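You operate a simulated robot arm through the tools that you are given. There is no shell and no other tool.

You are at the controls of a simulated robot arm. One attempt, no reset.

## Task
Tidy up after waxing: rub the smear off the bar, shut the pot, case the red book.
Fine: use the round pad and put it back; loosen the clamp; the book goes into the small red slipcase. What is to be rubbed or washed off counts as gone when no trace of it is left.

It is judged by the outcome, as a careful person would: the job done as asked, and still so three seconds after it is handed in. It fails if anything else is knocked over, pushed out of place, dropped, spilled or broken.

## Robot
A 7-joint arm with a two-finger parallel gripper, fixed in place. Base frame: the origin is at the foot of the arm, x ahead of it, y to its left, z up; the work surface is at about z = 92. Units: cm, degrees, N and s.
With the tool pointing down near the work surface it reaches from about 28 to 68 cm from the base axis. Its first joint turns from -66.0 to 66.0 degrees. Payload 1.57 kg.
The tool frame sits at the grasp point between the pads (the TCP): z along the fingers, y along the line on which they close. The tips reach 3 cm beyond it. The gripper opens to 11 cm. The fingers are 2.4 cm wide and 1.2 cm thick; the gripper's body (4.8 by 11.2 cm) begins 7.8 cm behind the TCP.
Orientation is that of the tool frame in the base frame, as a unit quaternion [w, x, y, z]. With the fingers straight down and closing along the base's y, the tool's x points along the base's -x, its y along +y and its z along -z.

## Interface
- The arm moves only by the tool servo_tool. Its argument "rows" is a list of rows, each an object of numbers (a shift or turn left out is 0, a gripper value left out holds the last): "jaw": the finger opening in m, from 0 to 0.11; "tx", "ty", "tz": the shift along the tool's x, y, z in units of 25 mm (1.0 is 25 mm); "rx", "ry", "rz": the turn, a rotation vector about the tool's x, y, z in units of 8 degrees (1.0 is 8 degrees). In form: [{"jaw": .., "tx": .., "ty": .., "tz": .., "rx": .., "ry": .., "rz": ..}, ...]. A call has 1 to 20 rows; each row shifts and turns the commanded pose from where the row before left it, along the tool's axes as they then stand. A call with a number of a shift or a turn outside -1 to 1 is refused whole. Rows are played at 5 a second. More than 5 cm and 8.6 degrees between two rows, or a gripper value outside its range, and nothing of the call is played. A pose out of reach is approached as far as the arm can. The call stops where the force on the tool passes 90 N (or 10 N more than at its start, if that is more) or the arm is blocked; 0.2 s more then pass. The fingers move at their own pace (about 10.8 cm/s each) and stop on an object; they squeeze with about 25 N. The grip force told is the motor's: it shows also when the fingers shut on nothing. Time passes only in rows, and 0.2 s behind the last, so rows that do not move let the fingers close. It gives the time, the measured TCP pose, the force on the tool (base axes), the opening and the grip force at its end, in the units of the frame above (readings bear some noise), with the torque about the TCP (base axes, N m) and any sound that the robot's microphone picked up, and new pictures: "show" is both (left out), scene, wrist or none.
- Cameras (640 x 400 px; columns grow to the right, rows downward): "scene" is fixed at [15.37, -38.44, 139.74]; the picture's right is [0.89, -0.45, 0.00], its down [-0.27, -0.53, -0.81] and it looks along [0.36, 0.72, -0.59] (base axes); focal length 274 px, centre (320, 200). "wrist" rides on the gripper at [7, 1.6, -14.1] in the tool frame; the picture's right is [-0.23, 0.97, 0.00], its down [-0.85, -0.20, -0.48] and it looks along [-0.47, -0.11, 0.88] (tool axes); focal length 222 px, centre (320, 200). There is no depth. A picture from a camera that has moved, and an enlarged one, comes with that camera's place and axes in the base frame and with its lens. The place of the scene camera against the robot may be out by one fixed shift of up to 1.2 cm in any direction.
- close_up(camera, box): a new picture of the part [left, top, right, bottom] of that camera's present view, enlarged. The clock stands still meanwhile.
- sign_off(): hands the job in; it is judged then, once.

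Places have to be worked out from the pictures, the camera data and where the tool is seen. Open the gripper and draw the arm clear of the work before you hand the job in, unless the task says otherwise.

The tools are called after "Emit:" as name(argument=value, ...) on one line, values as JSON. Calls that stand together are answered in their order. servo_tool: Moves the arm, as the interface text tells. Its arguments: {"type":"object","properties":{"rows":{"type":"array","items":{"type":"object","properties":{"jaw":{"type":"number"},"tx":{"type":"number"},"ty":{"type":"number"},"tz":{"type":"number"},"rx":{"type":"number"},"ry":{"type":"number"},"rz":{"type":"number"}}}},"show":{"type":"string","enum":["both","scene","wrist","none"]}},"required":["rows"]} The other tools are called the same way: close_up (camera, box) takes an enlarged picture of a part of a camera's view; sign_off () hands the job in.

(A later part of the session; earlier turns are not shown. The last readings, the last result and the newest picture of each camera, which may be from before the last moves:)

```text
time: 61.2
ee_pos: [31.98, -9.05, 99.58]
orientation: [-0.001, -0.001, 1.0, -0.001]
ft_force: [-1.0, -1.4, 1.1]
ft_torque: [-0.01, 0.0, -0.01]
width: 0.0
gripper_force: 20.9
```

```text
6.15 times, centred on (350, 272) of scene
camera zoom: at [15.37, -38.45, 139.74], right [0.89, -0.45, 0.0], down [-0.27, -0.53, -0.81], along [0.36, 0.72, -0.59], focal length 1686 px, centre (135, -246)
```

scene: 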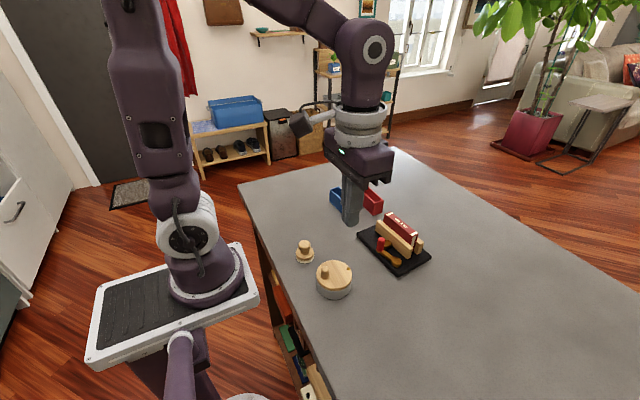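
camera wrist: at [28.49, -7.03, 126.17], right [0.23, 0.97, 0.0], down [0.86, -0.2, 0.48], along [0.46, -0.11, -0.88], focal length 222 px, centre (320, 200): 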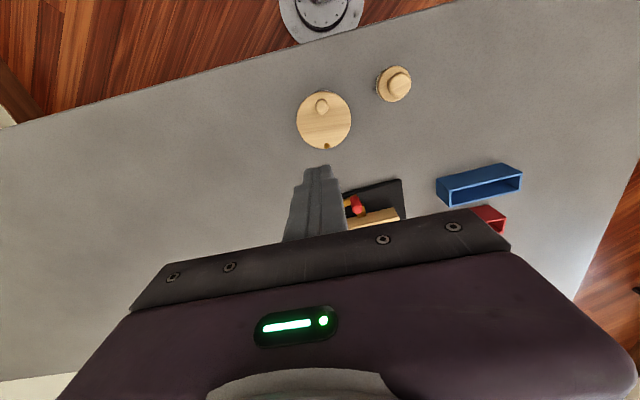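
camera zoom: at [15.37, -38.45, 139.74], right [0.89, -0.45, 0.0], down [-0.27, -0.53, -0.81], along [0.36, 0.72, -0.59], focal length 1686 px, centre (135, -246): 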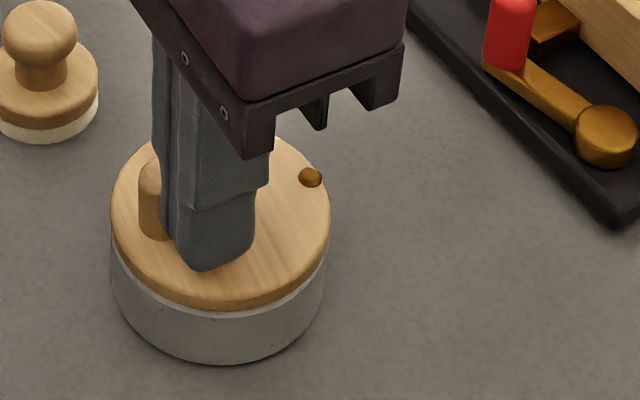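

The whole pot shifted by about half a millimetre, so the lid is at its closed stop. I back off and rise, then move toward the clamp for a close look.

Emit:
servo_tool(rows=[{"ty": -0.5}, {"tz": -1}, {"tz": -1}, {"tz": -1}, {"tz": -1}, {"tz": -1}, {"tx": -0.9, "ty": 0.6}, {"tx": -0.9, "ty": 0.6}, {"tx": -0.9, "ty": 0.3}, {}], show="both")

Emit:
close_up(camera="wrist", box=[320, 110, 480, 230])

Emit:
close_up(camera="scene", box=[350, 205, 440, 280])

```text
time: 63.4
ee_pos: [38.91, -6.62, 111.99]
orientation: [-0.001, -0.001, 1.0, 0.0]
ft_force: [0.2, 0.7, 0.0]
ft_torque: [0.01, 0.03, 0.01]
width: 0.01
gripper_force: 21.3
camera wrist: at [31.91, -4.95, 126.02], right [0.23, 0.97, 0.0], down [0.86, -0.2, 0.48], along [0.46, -0.11, -0.88], focal length 222 px, centre (320, 200)
```

scene: 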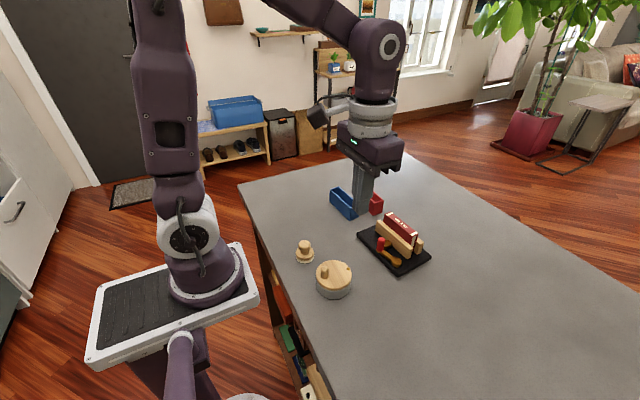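
wrist: 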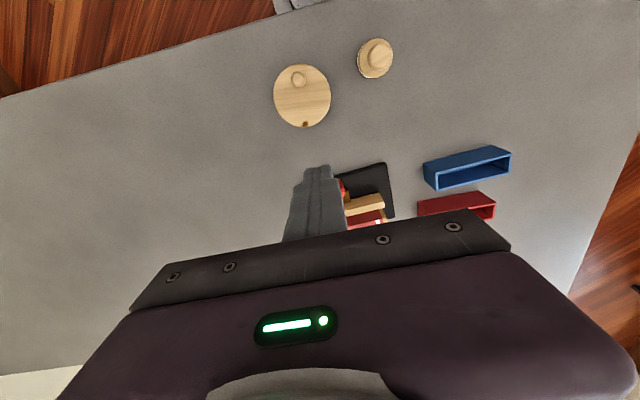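

```text
3.33 times, centred on (400, 170) of wrist
camera zoom: at [31.91, -4.95, 126.02], right [0.23, 0.97, 0.0], down [0.86, -0.2, 0.48], along [0.46, -0.11, -0.88], focal length 740 px, centre (53, 300)
```

zoom: 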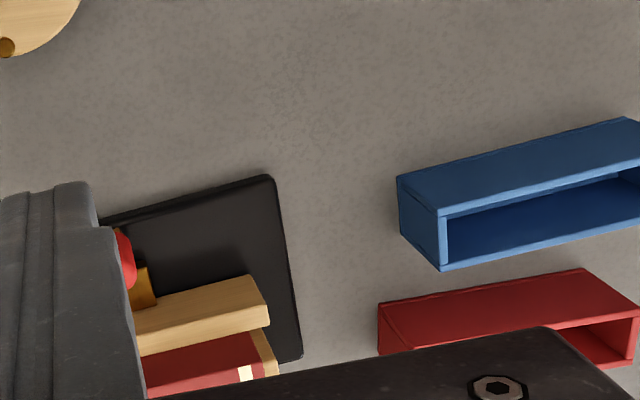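

```text
5.33 times, centred on (395, 242) of scene
camera zoom: at [15.37, -38.44, 139.74], right [0.89, -0.45, 0.0], down [-0.27, -0.53, -0.81], along [0.36, 0.72, -0.59], focal length 1461 px, centre (-80, -27)
```

zoom: 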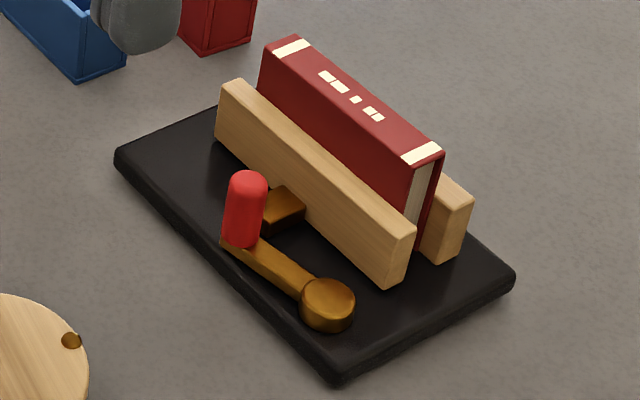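

The pot is shut. Now the clamp: a lever pivots on the brown post at about (47.2, -9.9), with the red handle at about (46.2, -5.5), top z ≈ 98, standing against the nose block behind the front jaw. I open the gripper and move above it for a clear view.

Emit:
servo_tool(rows=[{"jaw": 0.11, "tx": -0.8, "ty": 0.2, "tz": 0.2}, {"tx": -0.8, "ty": 0.2, "tz": 0.2}, {"tx": -0.8, "ty": 0.2, "tz": 0.2}, {}], show="wrist")

Emit:
close_up(camera="wrist", box=[240, 90, 420, 210])

```text
time: 64.4
ee_pos: [44.7, -5.06, 110.6]
orientation: [-0.001, -0.001, 1.0, -0.001]
ft_force: [0.2, -0.9, -0.2]
ft_torque: [-0.01, -0.02, 0.02]
width: 11.02
gripper_force: 0.1
camera wrist: at [37.83, -3.45, 124.81], right [0.23, 0.97, 0.0], down [0.86, -0.2, 0.48], along [0.46, -0.11, -0.88], focal length 222 px, centre (320, 200)
```

wrist: 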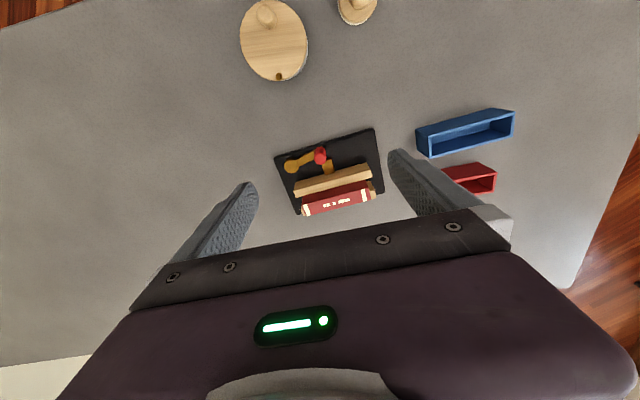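

```text
3.33 times, centred on (330, 150) of wrist
camera zoom: at [37.83, -3.45, 124.81], right [0.23, 0.97, 0.0], down [0.86, -0.2, 0.48], along [0.46, -0.11, -0.88], focal length 740 px, centre (287, 367)
```

zoom: 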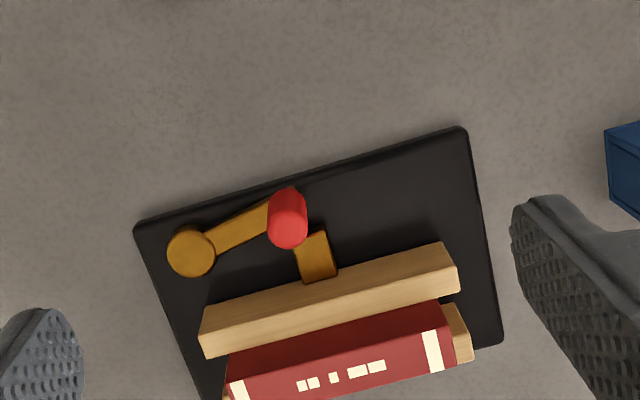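

Handle at (46.4, -5.5), pivot (47.36, -9.88), lever length ≈ 4.45, nose block just behind the handle; so the handle must swing toward -x (away from the jaw). I descend around the handle with a 4.5 cm opening.

Emit:
servo_tool(rows=[{"jaw": 0.045, "tx": -0.315, "ty": -0.09, "tz": 0.8}, {"tx": -0.315, "ty": -0.09, "tz": 0.9}, {"tz": 1}, {"tz": 1}, {"tz": 0.7}, {}], show="both")

Emit:
close_up(camera="wrist", box=[240, 90, 420, 210])

Emit:
close_up(camera="scene", box=[350, 205, 440, 280])

```text
time: 65.8
ee_pos: [46.3, -5.62, 99.66]
orientation: [-0.001, 0.0, 1.0, -0.001]
ft_force: [-0.2, -0.5, 0.1]
ft_torque: [-0.01, -0.05, -0.01]
width: 4.52
gripper_force: 0.0
camera wrist: at [39.3, -3.93, 113.84], right [0.23, 0.97, 0.0], down [0.86, -0.2, 0.48], along [0.46, -0.11, -0.88], focal length 222 px, centre (320, 200)
```

scene: 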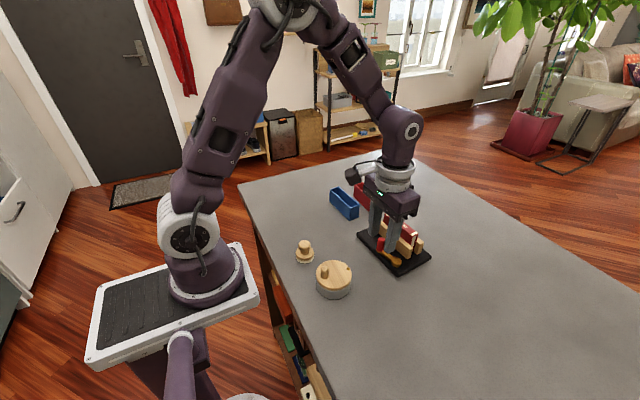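
wrist: 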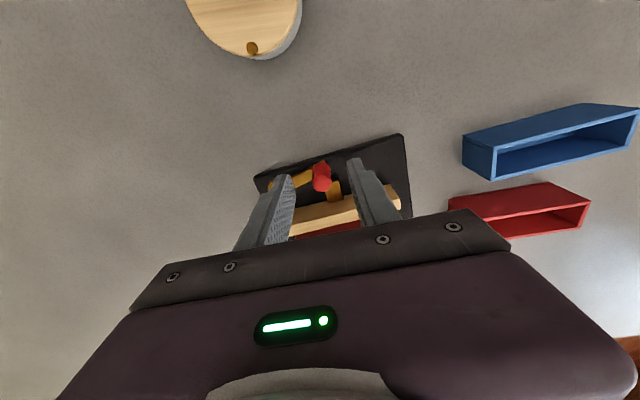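

```text
3.33 times, centred on (330, 150) of wrist
camera zoom: at [39.3, -3.93, 113.84], right [0.23, 0.97, 0.0], down [0.86, -0.2, 0.48], along [0.46, -0.11, -0.88], focal length 740 px, centre (287, 367)
```

zoom: 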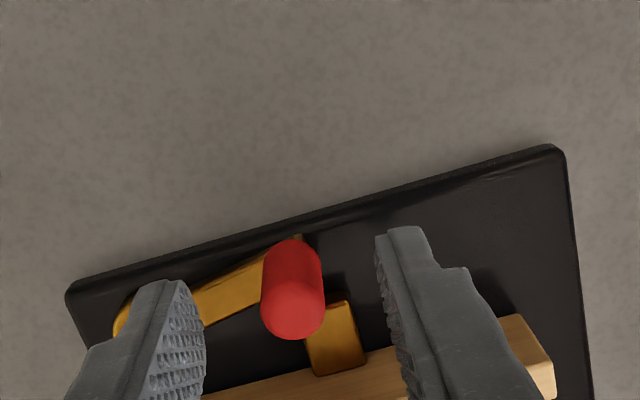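

```text
5.33 times, centred on (395, 242) of scene
camera zoom: at [15.37, -38.44, 139.74], right [0.89, -0.45, 0.0], down [-0.27, -0.53, -0.81], along [0.36, 0.72, -0.59], focal length 1461 px, centre (-80, -27)
```

zoom: 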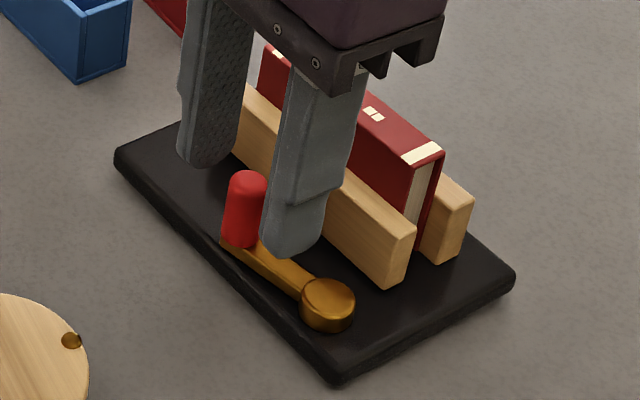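

Well centred on the handle. I lower 0.9 cm more, shift slightly, and close on the handle.

Emit:
servo_tool(rows=[{"tx": -0.06, "tz": 0.2}, {"tz": 0.16}, {}, {"jaw": 0.0}, {}, {}], show="none")

Emit:
close_up(camera="scene", box=[350, 205, 440, 280])

Emit:
close_up(camera="wrist", box=[240, 90, 420, 210])

```text
time: 67.2
ee_pos: [46.52, -5.39, 98.71]
orientation: [-0.001, 0.0, 1.0, 0.0]
ft_force: [-1.2, 11.4, 0.8]
ft_torque: [0.26, -0.05, 0.06]
width: 1.54
gripper_force: 24.9
```

```text
5.33 times, centred on (395, 242) of scene
camera zoom: at [15.37, -38.41, 139.75], right [0.89, -0.45, 0.0], down [-0.27, -0.53, -0.81], along [0.36, 0.72, -0.59], focal length 1461 px, centre (-80, -27)
```

zoom: 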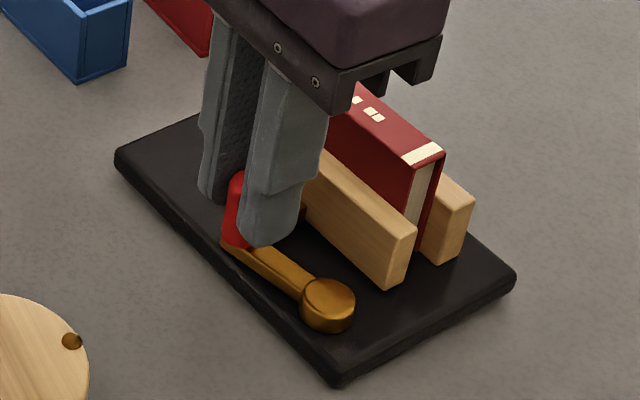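

```text
3.33 times, centred on (330, 150) of wrist
camera zoom: at [39.52, -3.86, 112.88], right [0.22, 0.97, 0.0], down [0.86, -0.2, 0.48], along [0.46, -0.11, -0.88], focal length 740 px, centre (287, 367)
```

zoom: 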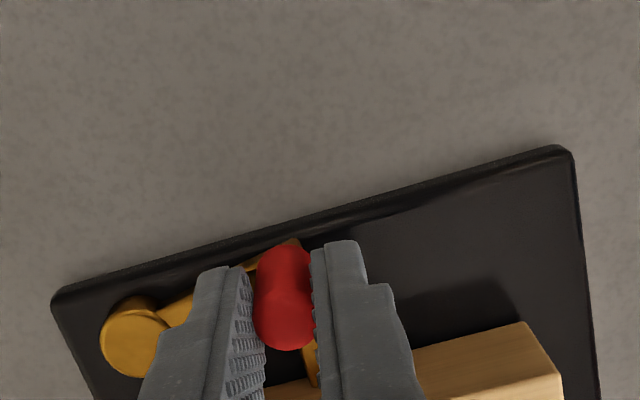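

Gripped (1.54 cm), with an 11 N side load indicating the handle sits about 1 mm toward +y. I start swinging it toward -x in small steps and watch the forces.

Emit:
servo_tool(rows=[{"tx": 0.1, "ty": 0.03}, {"tx": 0.1, "ty": -0.01}, {}], show="none")

Emit:
close_up(camera="scene", box=[350, 205, 440, 280])

```text
time: 68.0
ee_pos: [45.85, -5.45, 98.72]
orientation: [0.0, -0.001, 1.0, -0.001]
ft_force: [4.3, -7.8, 1.3]
ft_torque: [-0.29, -0.73, 0.12]
width: 1.51
gripper_force: 25.5
```

```text
5.33 times, centred on (395, 242) of scene
camera zoom: at [15.38, -38.47, 139.74], right [0.89, -0.45, 0.0], down [-0.27, -0.53, -0.81], along [0.36, 0.72, -0.59], focal length 1461 px, centre (-80, -27)
```

zoom: 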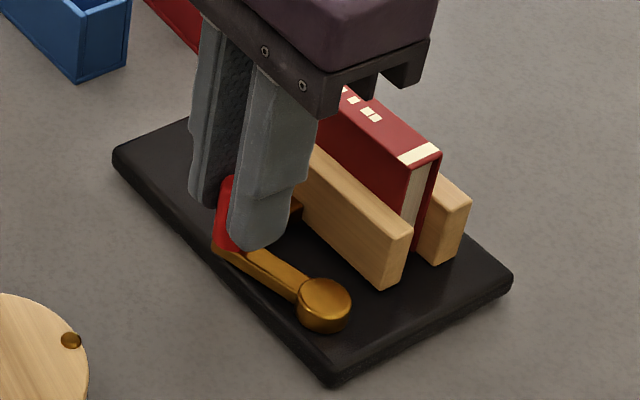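

The lever is turning; the base shifted only about 1 mm. I continue along the arc, relieving the side load.

Emit:
servo_tool(rows=[{"tx": 0.14, "ty": -0.08}, {"tx": 0.14, "ty": -0.06}, {}], show="none")

Emit:
close_up(camera="scene", box=[350, 205, 440, 280])

```text
time: 68.8
ee_pos: [45.3, -5.66, 98.76]
orientation: [-0.001, -0.001, 1.0, 0.0]
ft_force: [0.9, 10.3, 11.4]
ft_torque: [0.51, -0.04, 0.23]
width: 1.53
gripper_force: 24.5
```

```text
5.33 times, centred on (395, 242) of scene
camera zoom: at [15.36, -38.42, 139.75], right [0.89, -0.45, 0.0], down [-0.27, -0.53, -0.81], along [0.36, 0.72, -0.59], focal length 1461 px, centre (-80, -27)
```

zoom: 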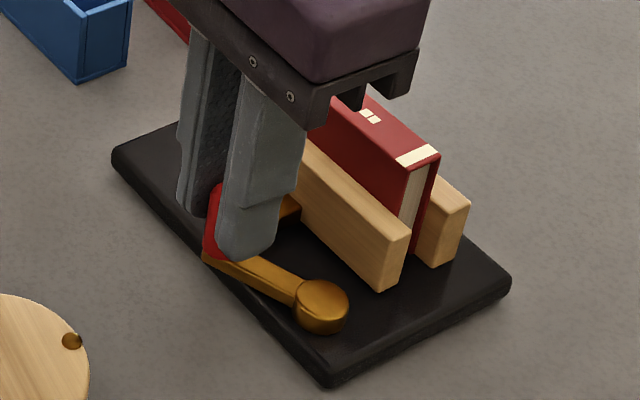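

Emit:
servo_tool(rows=[{"tx": 0.142, "ty": -0.03}, {"tx": 0.142, "ty": -0.055}, {}], show="none")

Emit:
close_up(camera="scene", box=[350, 205, 440, 280])

Emit:
close_up(camera="wrist", box=[240, 90, 420, 210])

```text
time: 69.6
ee_pos: [44.35, -6.11, 98.64]
orientation: [0.0, -0.001, 1.0, -0.002]
ft_force: [0.2, 2.8, 31.8]
ft_torque: [0.33, -0.03, 0.1]
width: 1.52
gripper_force: 24.9
```

```text
5.33 times, centred on (395, 242) of scene
camera zoom: at [15.33, -38.43, 139.75], right [0.89, -0.45, 0.0], down [-0.26, -0.53, -0.81], along [0.36, 0.72, -0.59], focal length 1461 px, centre (-80, -27)
```

zoom: 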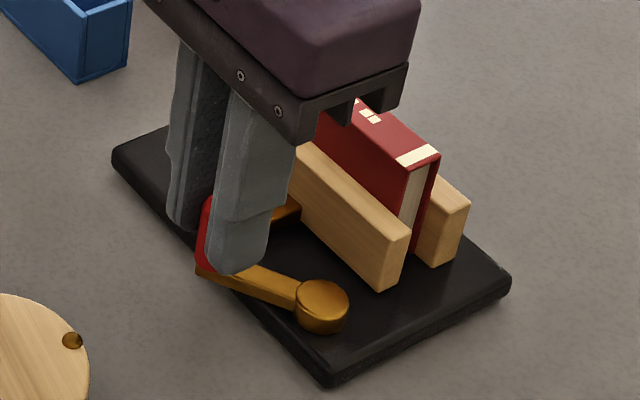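

```text
3.33 times, centred on (330, 150) of wrist
camera zoom: at [37.47, -4.44, 112.8], right [0.23, 0.97, 0.0], down [0.86, -0.2, 0.48], along [0.47, -0.11, -0.88], focal length 740 px, centre (287, 367)
```

zoom: 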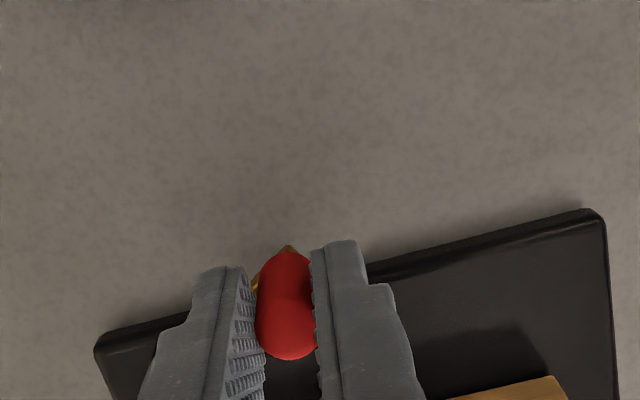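

A 32 N vertical load has built up – probably a fingertip bearing on the lever bar. I ease upward slightly and re-read.

Emit:
servo_tool(rows=[{"tz": -0.08}, {}], show="none")

```text
time: 70.2
ee_pos: [44.35, -6.23, 98.67]
orientation: [-0.003, -0.001, 1.0, 0.0]
ft_force: [1.2, 1.4, 0.4]
ft_torque: [0.28, 0.69, 0.08]
width: 1.54
gripper_force: 24.5
```

Emit:
servo_tool(rows=[{"tx": 0.125, "ty": -0.09}, {"tx": 0.115, "ty": -0.1}, {"tx": 0.11, "ty": -0.11}, {}], show="none")

Emit:
close_up(camera="scene", box=[350, 205, 440, 280])

```text
time: 71.2
ee_pos: [43.72, -6.86, 98.83]
orientation: [-0.001, -0.001, 1.0, -0.001]
ft_force: [2.7, 4.4, -0.2]
ft_torque: [0.06, -0.05, 0.23]
width: 1.53
gripper_force: 24.2
```

```text
5.33 times, centred on (395, 242) of scene
camera zoom: at [15.39, -38.44, 139.74], right [0.89, -0.45, 0.0], down [-0.27, -0.53, -0.81], along [0.36, 0.72, -0.59], focal length 1461 px, centre (-80, -27)
```

zoom: 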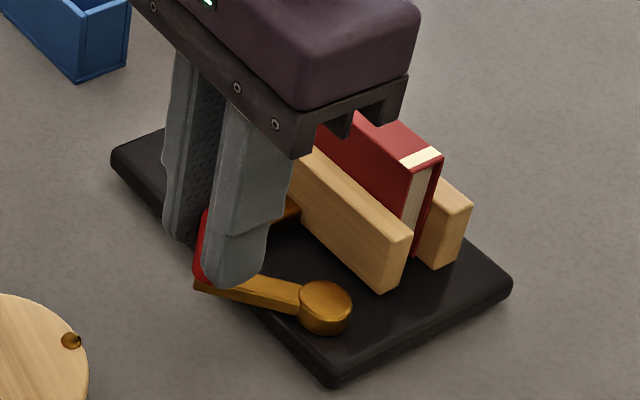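

Forces are small and the lever is swinging well. I carry on along the arc.

Emit:
servo_tool(rows=[{"tx": 0.1, "ty": -0.124}, {"tx": 0.09, "ty": -0.133}, {"tx": 0.078, "ty": -0.14}, {}], show="none")

Emit:
close_up(camera="scene", box=[350, 205, 440, 280])

```text
time: 72.2
ee_pos: [43.05, -7.87, 99.0]
orientation: [0.0, -0.001, 1.0, -0.001]
ft_force: [4.7, 3.4, -0.3]
ft_torque: [0.05, -0.27, 0.26]
width: 1.47
gripper_force: 25.1
```

```text
5.33 times, centred on (395, 242) of scene
camera zoom: at [15.39, -38.44, 139.74], right [0.89, -0.45, 0.0], down [-0.27, -0.53, -0.81], along [0.36, 0.72, -0.59], focal length 1461 px, centre (-80, -27)
```

zoom: 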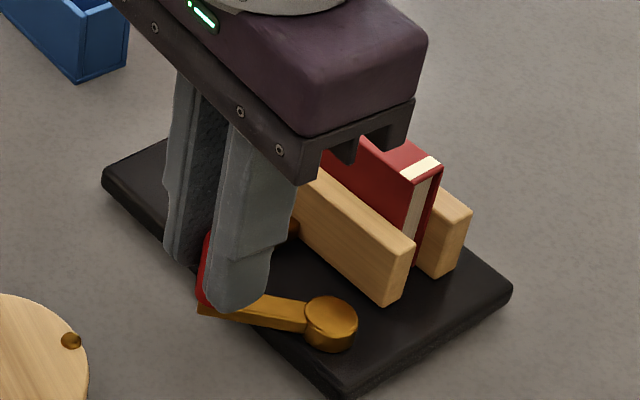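

The base itself has now begun to turn, so the lever has probably reached its stop. I stop here, release the handle, rise and look.

Emit:
servo_tool(rows=[{"jaw": 0.04}, {}, {}, {"tz": -1}, {"tz": -1}, {"tz": -1}, {"tz": -1, "jaw": 0.11}, {"tz": -1}, {}], show="both")

Emit:
close_up(camera="scene", box=[350, 205, 440, 280])

Emit:
close_up(camera="wrist", box=[240, 90, 420, 230])

```text
time: 74.2
ee_pos: [42.9, -8.01, 111.55]
orientation: [-0.001, -0.001, 1.0, -0.001]
ft_force: [-0.2, 0.8, -0.3]
ft_torque: [-0.01, 0.01, -0.01]
width: 11.02
gripper_force: 0.0
camera wrist: at [35.88, -6.33, 125.62], right [0.23, 0.97, 0.0], down [0.86, -0.2, 0.48], along [0.46, -0.11, -0.88], focal length 222 px, centre (320, 200)
```

scene: 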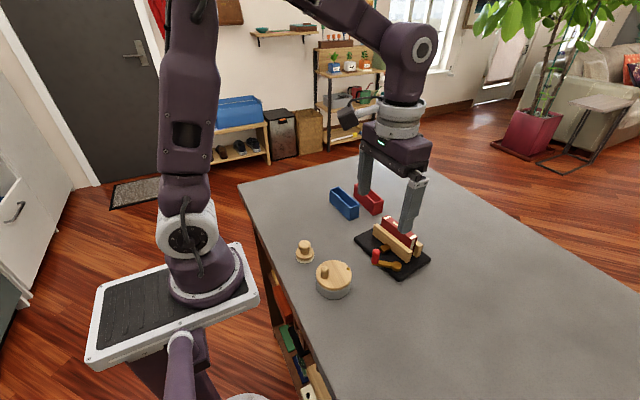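
wrist: 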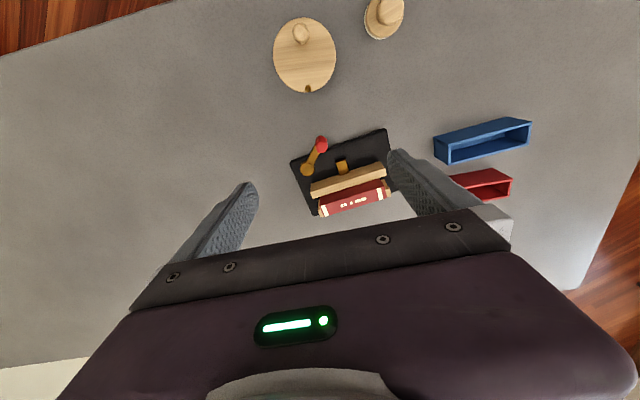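

```text
5.33 times, centred on (395, 242) of scene
camera zoom: at [15.37, -38.44, 139.74], right [0.89, -0.45, 0.0], down [-0.27, -0.53, -0.81], along [0.36, 0.72, -0.59], focal length 1461 px, centre (-80, -27)
```

zoom: 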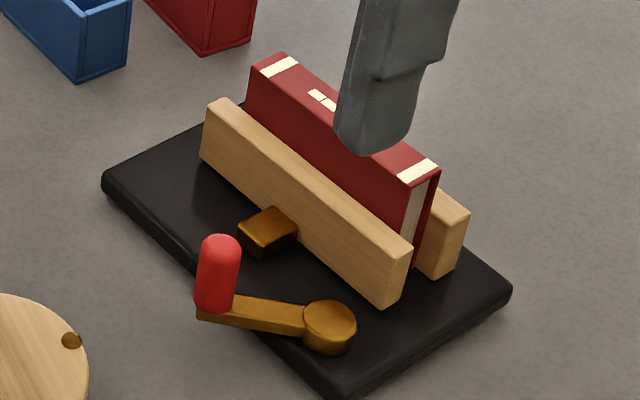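

```text
2.86 times, centred on (330, 160) of wrist
camera zoom: at [35.88, -6.33, 125.62], right [0.23, 0.97, 0.0], down [0.86, -0.2, 0.48], along [0.46, -0.11, -0.88], focal length 635 px, centre (291, 314)
```

zoom: 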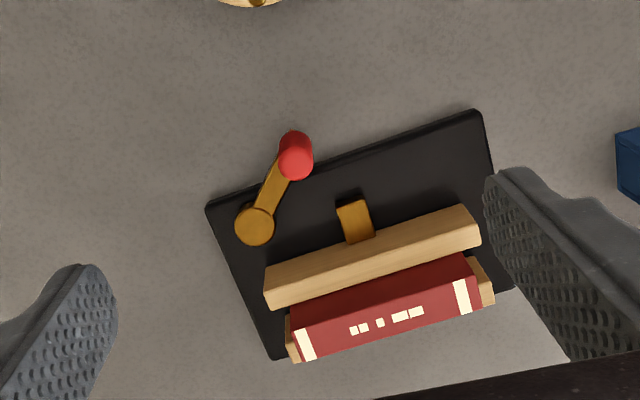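

The lever has turned about 35° relative to its base and the nose is free; the base was dragged about 1 cm in the last step, which I'll put right later. I look closely at whether the jaw has backed off the book.

Emit:
close_up(camera="wrist", box=[300, 155, 400, 220])

Emit:
close_up(camera="scene", box=[380, 220, 425, 262])

Emit:
close_up(camera="scene", box=[375, 205, 430, 245])

```text
6.15 times, centred on (350, 188) of wrist
camera zoom: at [35.88, -6.33, 125.62], right [0.23, 0.97, 0.0], down [0.86, -0.2, 0.48], along [0.46, -0.11, -0.88], focal length 1367 px, centre (135, 277)
```

zoom: 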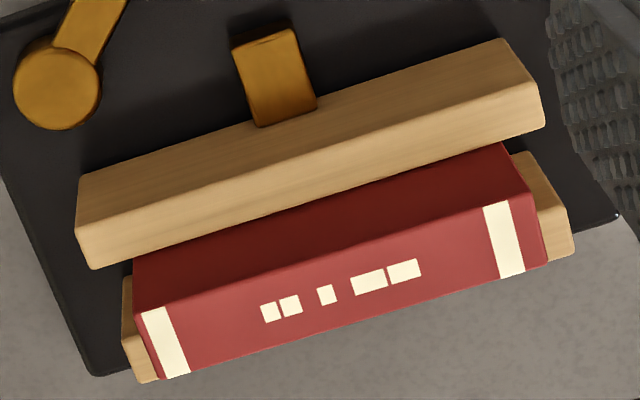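

```text
9.52 times, centred on (402, 241) of scene
camera zoom: at [15.37, -38.44, 139.74], right [0.89, -0.45, 0.0], down [-0.27, -0.53, -0.81], along [0.36, 0.72, -0.59], focal length 2610 px, centre (-466, -190)
```

zoom: 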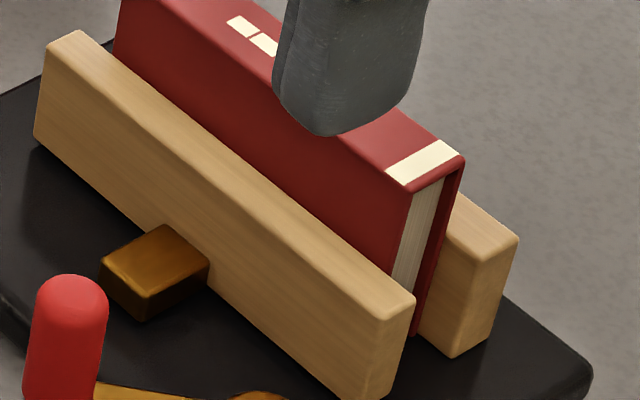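

```text
10.00 times, centred on (402, 225) of scene
camera zoom: at [15.37, -38.44, 139.74], right [0.89, -0.45, 0.0], down [-0.27, -0.53, -0.81], along [0.36, 0.72, -0.59], focal length 2740 px, centre (-505, -50)
```

zoom: 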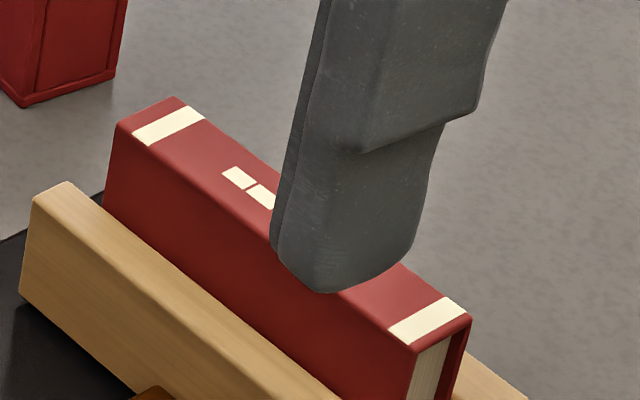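

There is no visible gap yet. The firm grip was resisting the handle's rotation (torque ~0.25 N m) and dragging the base, so I switch to pushing the handle from behind with closed fingers. I move to its trailing side at about (45.5, -6.0).

Emit:
servo_tool(rows=[{"jaw": 0.0, "tx": -0.525, "ty": 0.385}, {"tx": -0.525, "ty": 0.385}, {"tz": 1}, {"tz": 1}, {"tz": 1}, {"tz": 0.9}, {}], show="wrist")

Emit:
close_up(camera="wrist", box=[230, 80, 410, 200])

Emit:
close_up(camera="scene", box=[350, 205, 440, 280])

```text
time: 75.8
ee_pos: [45.52, -6.22, 101.37]
orientation: [0.0, -0.001, 1.0, -0.001]
ft_force: [0.4, 1.9, 0.1]
ft_torque: [-0.02, 0.01, 0.0]
width: 0.03
gripper_force: 21.6
camera wrist: at [38.61, -4.53, 115.72], right [0.23, 0.97, 0.0], down [0.86, -0.2, 0.48], along [0.46, -0.11, -0.88], focal length 222 px, centre (320, 200)
```

wrist: 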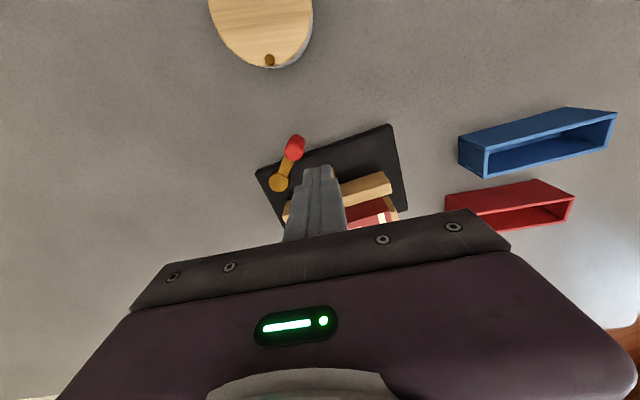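

```text
3.33 times, centred on (320, 140) of wrist
camera zoom: at [38.61, -4.53, 115.72], right [0.23, 0.97, 0.0], down [0.86, -0.2, 0.48], along [0.46, -0.11, -0.88], focal length 740 px, centre (320, 400)
```

zoom: 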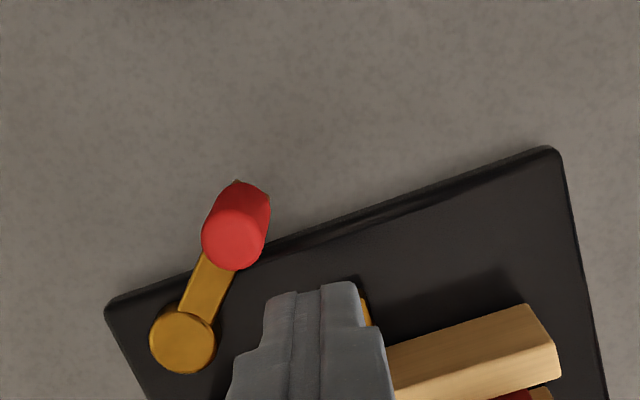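

```text
5.33 times, centred on (395, 242) of scene
camera zoom: at [15.37, -38.44, 139.74], right [0.89, -0.45, 0.0], down [-0.27, -0.53, -0.81], along [0.36, 0.72, -0.59], focal length 1461 px, centre (-80, -27)
```

zoom: 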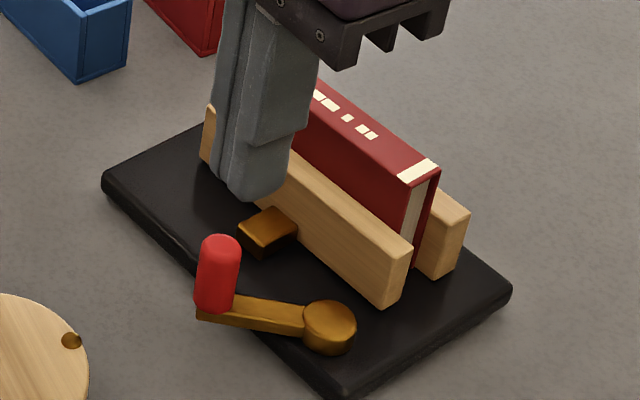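

I descend to tip height 96 (above the bar and nose, below the handle top), then push the handle a first few degrees.

Emit:
servo_tool(rows=[{"tz": 0.5}, {"tz": 0.46}, {}, {"tx": 0.164, "ty": -0.132}, {"tx": 0.13, "ty": -0.09}, {"tx": 0.13, "ty": -0.1}, {}], show="none")

Emit:
close_up(camera="scene", box=[350, 205, 440, 280])

Emit:
close_up(camera="wrist", box=[230, 80, 410, 200])

```text
time: 77.4
ee_pos: [44.56, -6.95, 99.14]
orientation: [-0.001, -0.001, 1.0, -0.001]
ft_force: [-0.1, -0.5, 0.2]
ft_torque: [0.01, -0.01, 0.01]
width: 0.01
gripper_force: 21.6
```

```text
5.33 times, centred on (395, 242) of scene
camera zoom: at [15.37, -38.44, 139.74], right [0.89, -0.45, 0.0], down [-0.27, -0.53, -0.81], along [0.36, 0.72, -0.59], focal length 1461 px, centre (-80, -27)
```

zoom: 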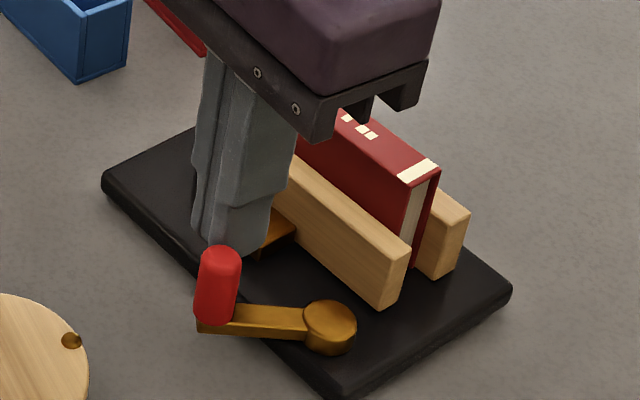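

```text
3.33 times, centred on (320, 140) of wrist
camera zoom: at [37.6, -5.13, 113.41], right [0.23, 0.97, 0.0], down [0.86, -0.2, 0.48], along [0.46, -0.11, -0.88], focal length 740 px, centre (320, 400)
```

zoom: 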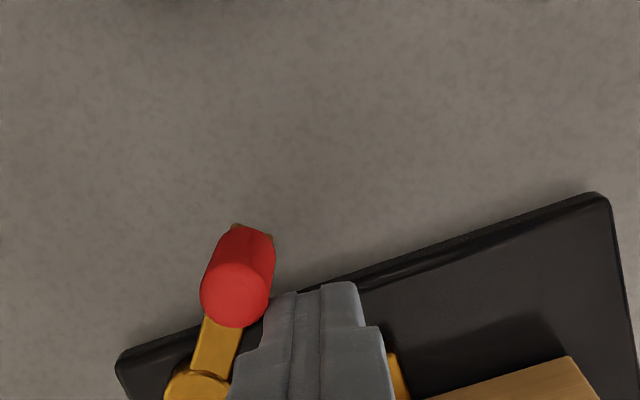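

The lever turns freely with this push and the base stays still. I continue along the arc.

Emit:
servo_tool(rows=[{"tx": 0.12, "ty": -0.095}, {"tx": 0.12, "ty": -0.095}, {"tx": 0.108, "ty": -0.108}, {"tx": 0.108, "ty": -0.108}, {}], show="none")

Emit:
close_up(camera="scene", box=[350, 205, 440, 280])

Emit:
close_up(camera="wrist", box=[230, 80, 410, 200])

```text
time: 78.6
ee_pos: [43.37, -7.88, 99.24]
orientation: [-0.001, -0.001, 1.0, -0.002]
ft_force: [1.0, 0.9, 0.4]
ft_torque: [-0.03, 0.0, 0.05]
width: 0.0
gripper_force: 21.3
```

```text
5.33 times, centred on (395, 242) of scene
camera zoom: at [15.37, -38.44, 139.74], right [0.89, -0.45, 0.0], down [-0.27, -0.53, -0.81], along [0.36, 0.72, -0.59], focal length 1461 px, centre (-80, -27)
```

zoom: 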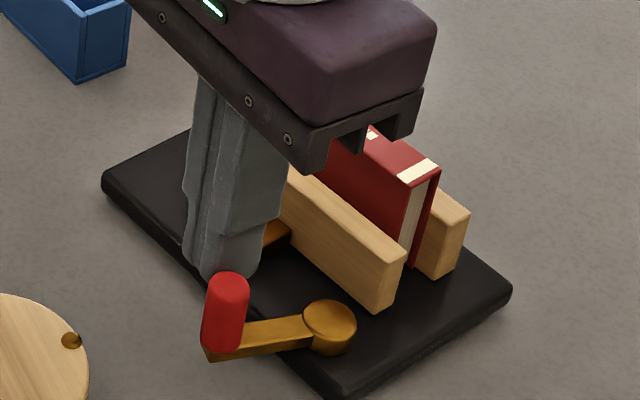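

```text
3.33 times, centred on (320, 140) of wrist
camera zoom: at [36.42, -6.2, 113.43], right [0.23, 0.97, 0.0], down [0.86, -0.2, 0.48], along [0.46, -0.11, -0.88], focal length 740 px, centre (320, 400)
```

zoom: 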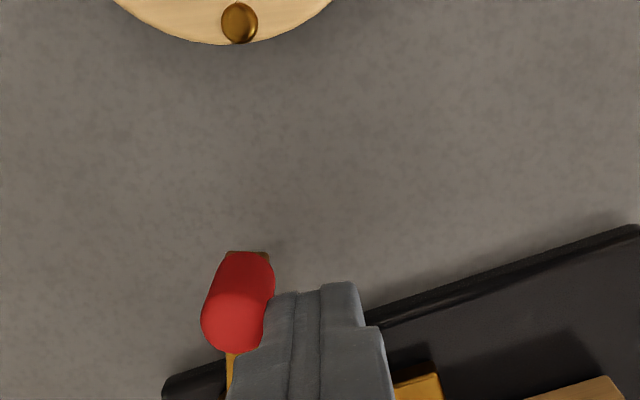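

The front jaw has begun to back off the book, and the base is still unmoved. I push further.

Emit:
servo_tool(rows=[{"tx": 0.088, "ty": -0.126}, {"tx": 0.088, "ty": -0.126}, {"tx": 0.064, "ty": -0.14}, {"tx": 0.064, "ty": -0.14}, {}], show="none")

Emit:
close_up(camera="scene", box=[350, 205, 440, 280])

Emit:
close_up(camera="wrist", box=[230, 80, 410, 200])

```text
time: 79.8
ee_pos: [42.78, -9.03, 99.44]
orientation: [-0.001, 0.0, 1.0, -0.001]
ft_force: [-0.7, 0.1, -0.1]
ft_torque: [-0.01, 0.01, -0.02]
width: 0.0
gripper_force: 20.9
```

```text
5.33 times, centred on (395, 242) of scene
camera zoom: at [15.37, -38.44, 139.74], right [0.89, -0.45, 0.0], down [-0.27, -0.53, -0.81], along [0.36, 0.72, -0.59], focal length 1461 px, centre (-80, -27)
```

zoom: 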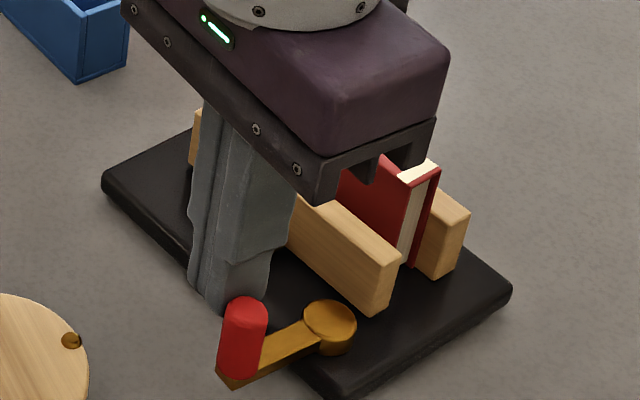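

```text
3.33 times, centred on (320, 140) of wrist
camera zoom: at [35.75, -7.49, 113.5], right [0.23, 0.97, 0.0], down [0.86, -0.2, 0.48], along [0.46, -0.11, -0.88], focal length 740 px, centre (320, 400)
```

zoom: 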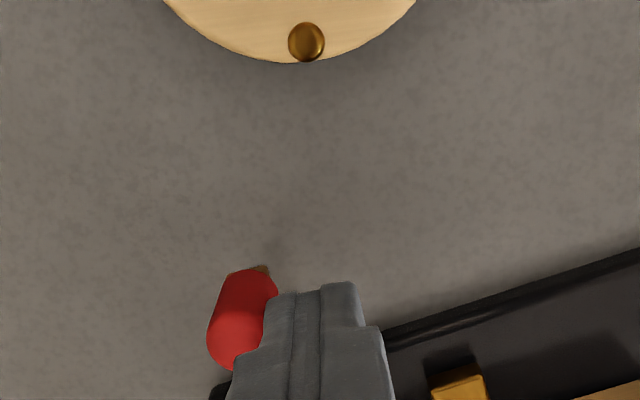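

A clear gap has opened between jaw and book. I push a little further to feel for the stop.

Emit:
servo_tool(rows=[{"tx": 0.04, "ty": -0.145}, {"tx": 0.03, "ty": -0.15}, {}], show="none")

Emit:
close_up(camera="scene", box=[350, 205, 440, 280])

```text
time: 80.6
ee_pos: [42.61, -9.69, 99.36]
orientation: [-0.001, -0.001, 1.0, 0.0]
ft_force: [2.9, 12.5, 4.8]
ft_torque: [0.36, -0.04, -0.01]
width: 0.0
gripper_force: 21.0
```

```text
5.33 times, centred on (395, 242) of scene
camera zoom: at [15.37, -38.41, 139.76], right [0.89, -0.45, 0.0], down [-0.27, -0.53, -0.81], along [0.36, 0.72, -0.59], focal length 1461 px, centre (-80, -27)
```

zoom: 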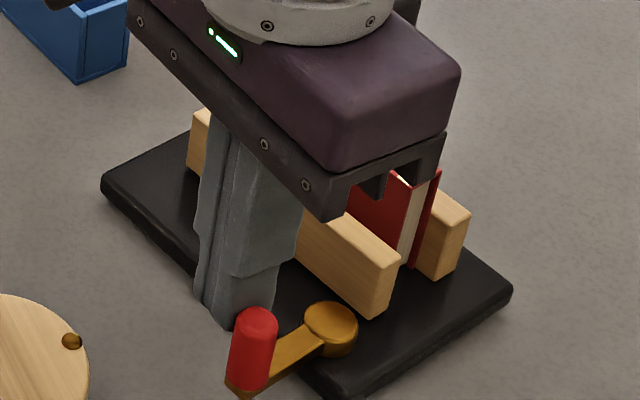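

Force jumped to 12.5 N: the lever is at its open stop. I back off, rise and open the gripper to view the freed book and the slipcases.

Emit:
servo_tool(rows=[{"ty": 0.3}, {"tz": -1}, {"tz": -1}, {"tz": -1}, {"tz": -1}, {"tz": -1, "jaw": 0.11}, {"tx": -0.4, "ty": 0.9}, {"tx": -0.4, "ty": 0.9}, {}], show="both")

Emit:
close_up(camera="wrist", box=[240, 100, 420, 230])

Emit:
close_up(camera="scene", box=[350, 205, 440, 280])

Emit:
close_up(camera="scene", box=[325, 175, 395, 225])

```text
time: 82.6
ee_pos: [44.54, -4.61, 111.61]
orientation: [-0.001, -0.001, 1.0, -0.001]
ft_force: [-0.3, -0.5, -1.2]
ft_torque: [0.01, 0.02, 0.01]
width: 11.0
gripper_force: 0.0
camera wrist: at [37.56, -2.9, 125.77], right [0.23, 0.97, 0.0], down [0.86, -0.2, 0.48], along [0.46, -0.11, -0.88], focal length 222 px, centre (320, 200)
```

scene: 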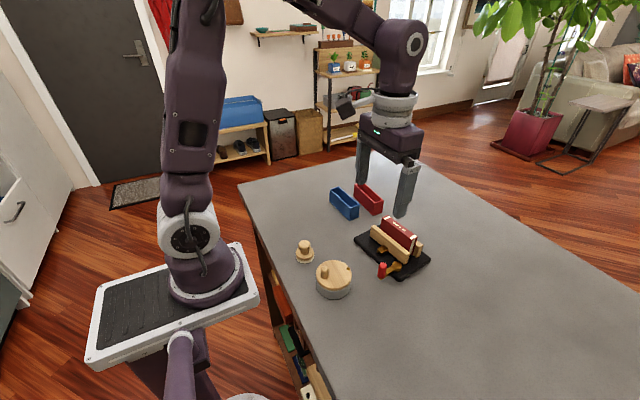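
wrist: 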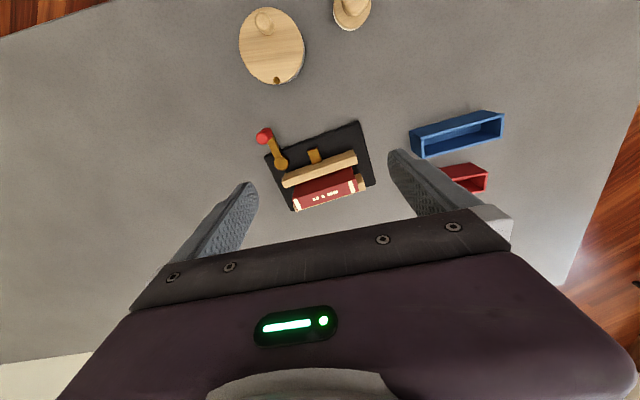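

```text
3.08 times, centred on (330, 165) of wrist
camera zoom: at [37.56, -2.9, 125.77], right [0.23, 0.97, 0.0], down [0.86, -0.2, 0.48], along [0.46, -0.11, -0.88], focal length 684 px, centre (289, 308)
```

zoom: 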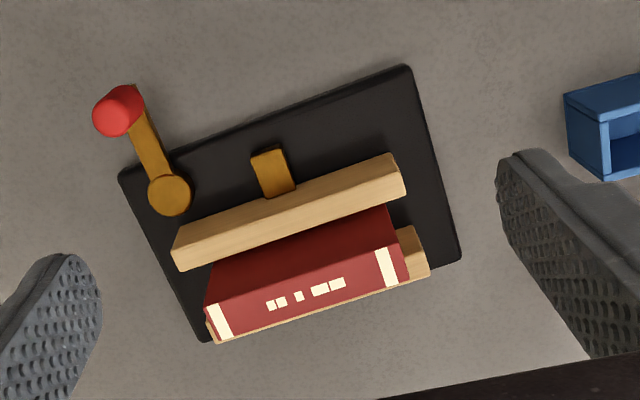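

```text
5.33 times, centred on (395, 242) of scene
camera zoom: at [15.37, -38.44, 139.74], right [0.89, -0.45, 0.0], down [-0.27, -0.53, -0.81], along [0.36, 0.72, -0.59], focal length 1461 px, centre (-80, -27)
```

zoom: 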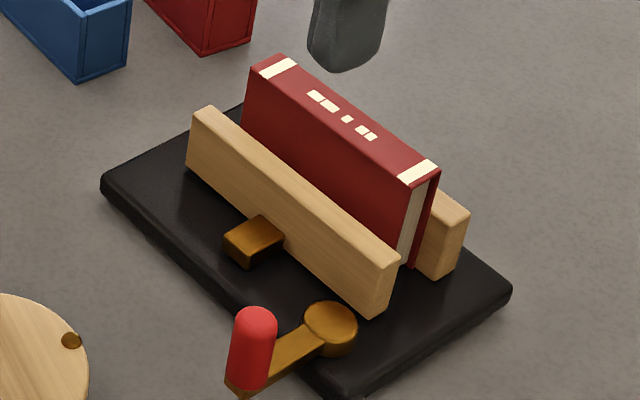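

```text
8.00 times, centred on (360, 200) of scene
camera zoom: at [15.37, -38.44, 139.74], right [0.89, -0.45, 0.0], down [-0.27, -0.53, -0.81], along [0.36, 0.72, -0.59], focal length 2192 px, centre (0, 200)
```

zoom: 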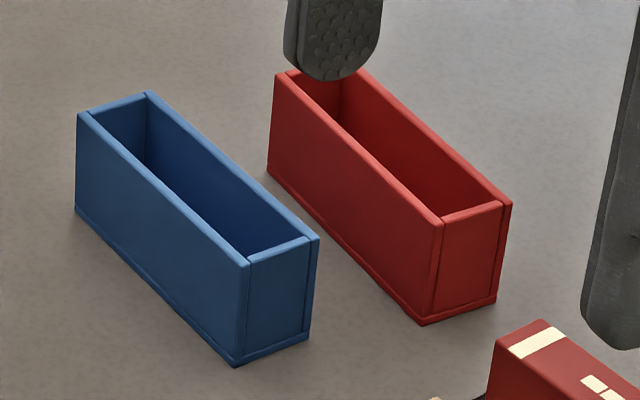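

The clamp is loose: jaw backed off and the book stands free (centre about (51, -5.3), ~8.8 × 1.9 cm, ~5.6 cm tall, turned ~5.6°). I now turn the tool about 84° clockwise so the fingers close across the book's thickness.

Emit:
servo_tool(rows=[{"rz": 1}, {"rz": 1}, {"rz": 1}, {"rz": 1}, {"rz": 1}, {"rz": 1}, {"rz": 1}, {"rz": 1}, {"rz": 1}, {"rz": 1}, {"rz": 0.55}, {}], show="both")

```text
time: 85.2
ee_pos: [44.6, -4.63, 111.64]
orientation: [0.001, 0.672, 0.741, -0.002]
ft_force: [-0.1, 0.1, -0.1]
ft_torque: [-0.02, -0.02, -0.03]
width: 11.02
gripper_force: 0.0
camera wrist: at [45.5, 2.46, 125.86], right [0.99, -0.13, 0.0], down [-0.11, -0.87, 0.48], along [-0.06, -0.48, -0.88], focal length 222 px, centre (320, 200)
```

scene: 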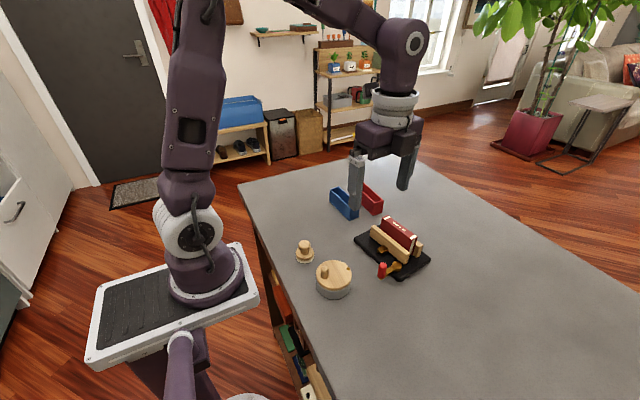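
wrist: 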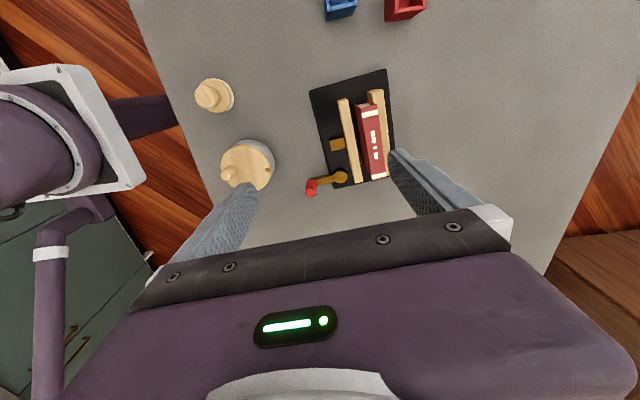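

Orientation is right. I first look at the red slipcase from above with this orientation to measure it precisely.

Emit:
servo_tool(rows=[{"tx": 0.775, "ty": 0.705}, {"tx": 0.775, "ty": 0.705}, {"tx": 0.775, "ty": 0.705}, {"tx": 0.775, "ty": 0.705}, {"tx": 0.775, "ty": 0.705}, {"tx": 0.775, "ty": 0.705}, {}], show="wrist")

Emit:
close_up(camera="wrist", box=[250, 60, 410, 200])

```text
time: 86.8
ee_pos: [53.88, 8.14, 111.62]
orientation: [0.001, 0.671, 0.742, 0.0]
ft_force: [-0.3, 0.4, -0.5]
ft_torque: [0.02, 0.03, 0.04]
width: 10.98
gripper_force: 0.1
camera wrist: at [55.0, 15.25, 125.77], right [0.99, -0.13, 0.0], down [-0.11, -0.87, 0.48], along [-0.06, -0.48, -0.88], focal length 222 px, centre (320, 200)
```

wrist: 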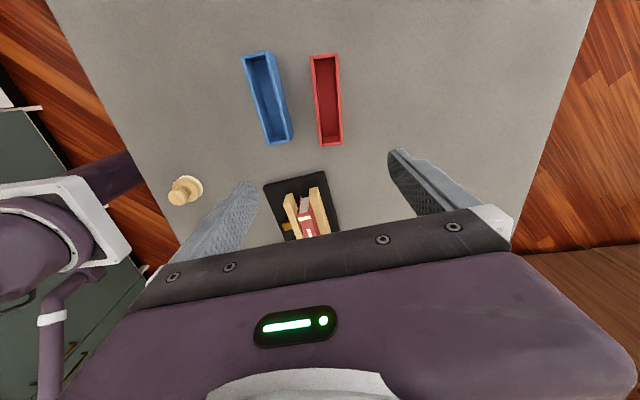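

```text
2.86 times, centred on (330, 130) of wrist
camera zoom: at [55.0, 15.25, 125.77], right [0.99, -0.13, 0.0], down [-0.11, -0.87, 0.48], along [-0.06, -0.48, -0.88], focal length 635 px, centre (291, 400)
```

zoom: 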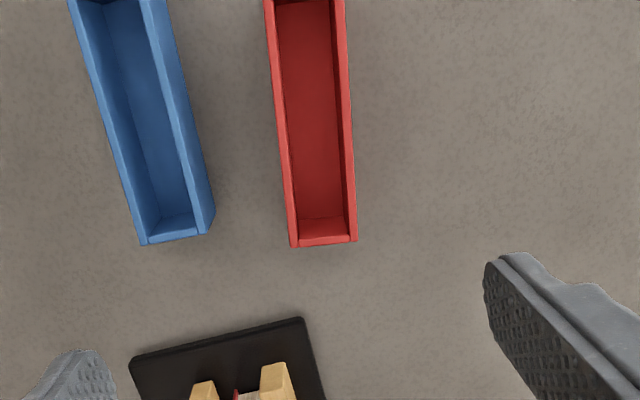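

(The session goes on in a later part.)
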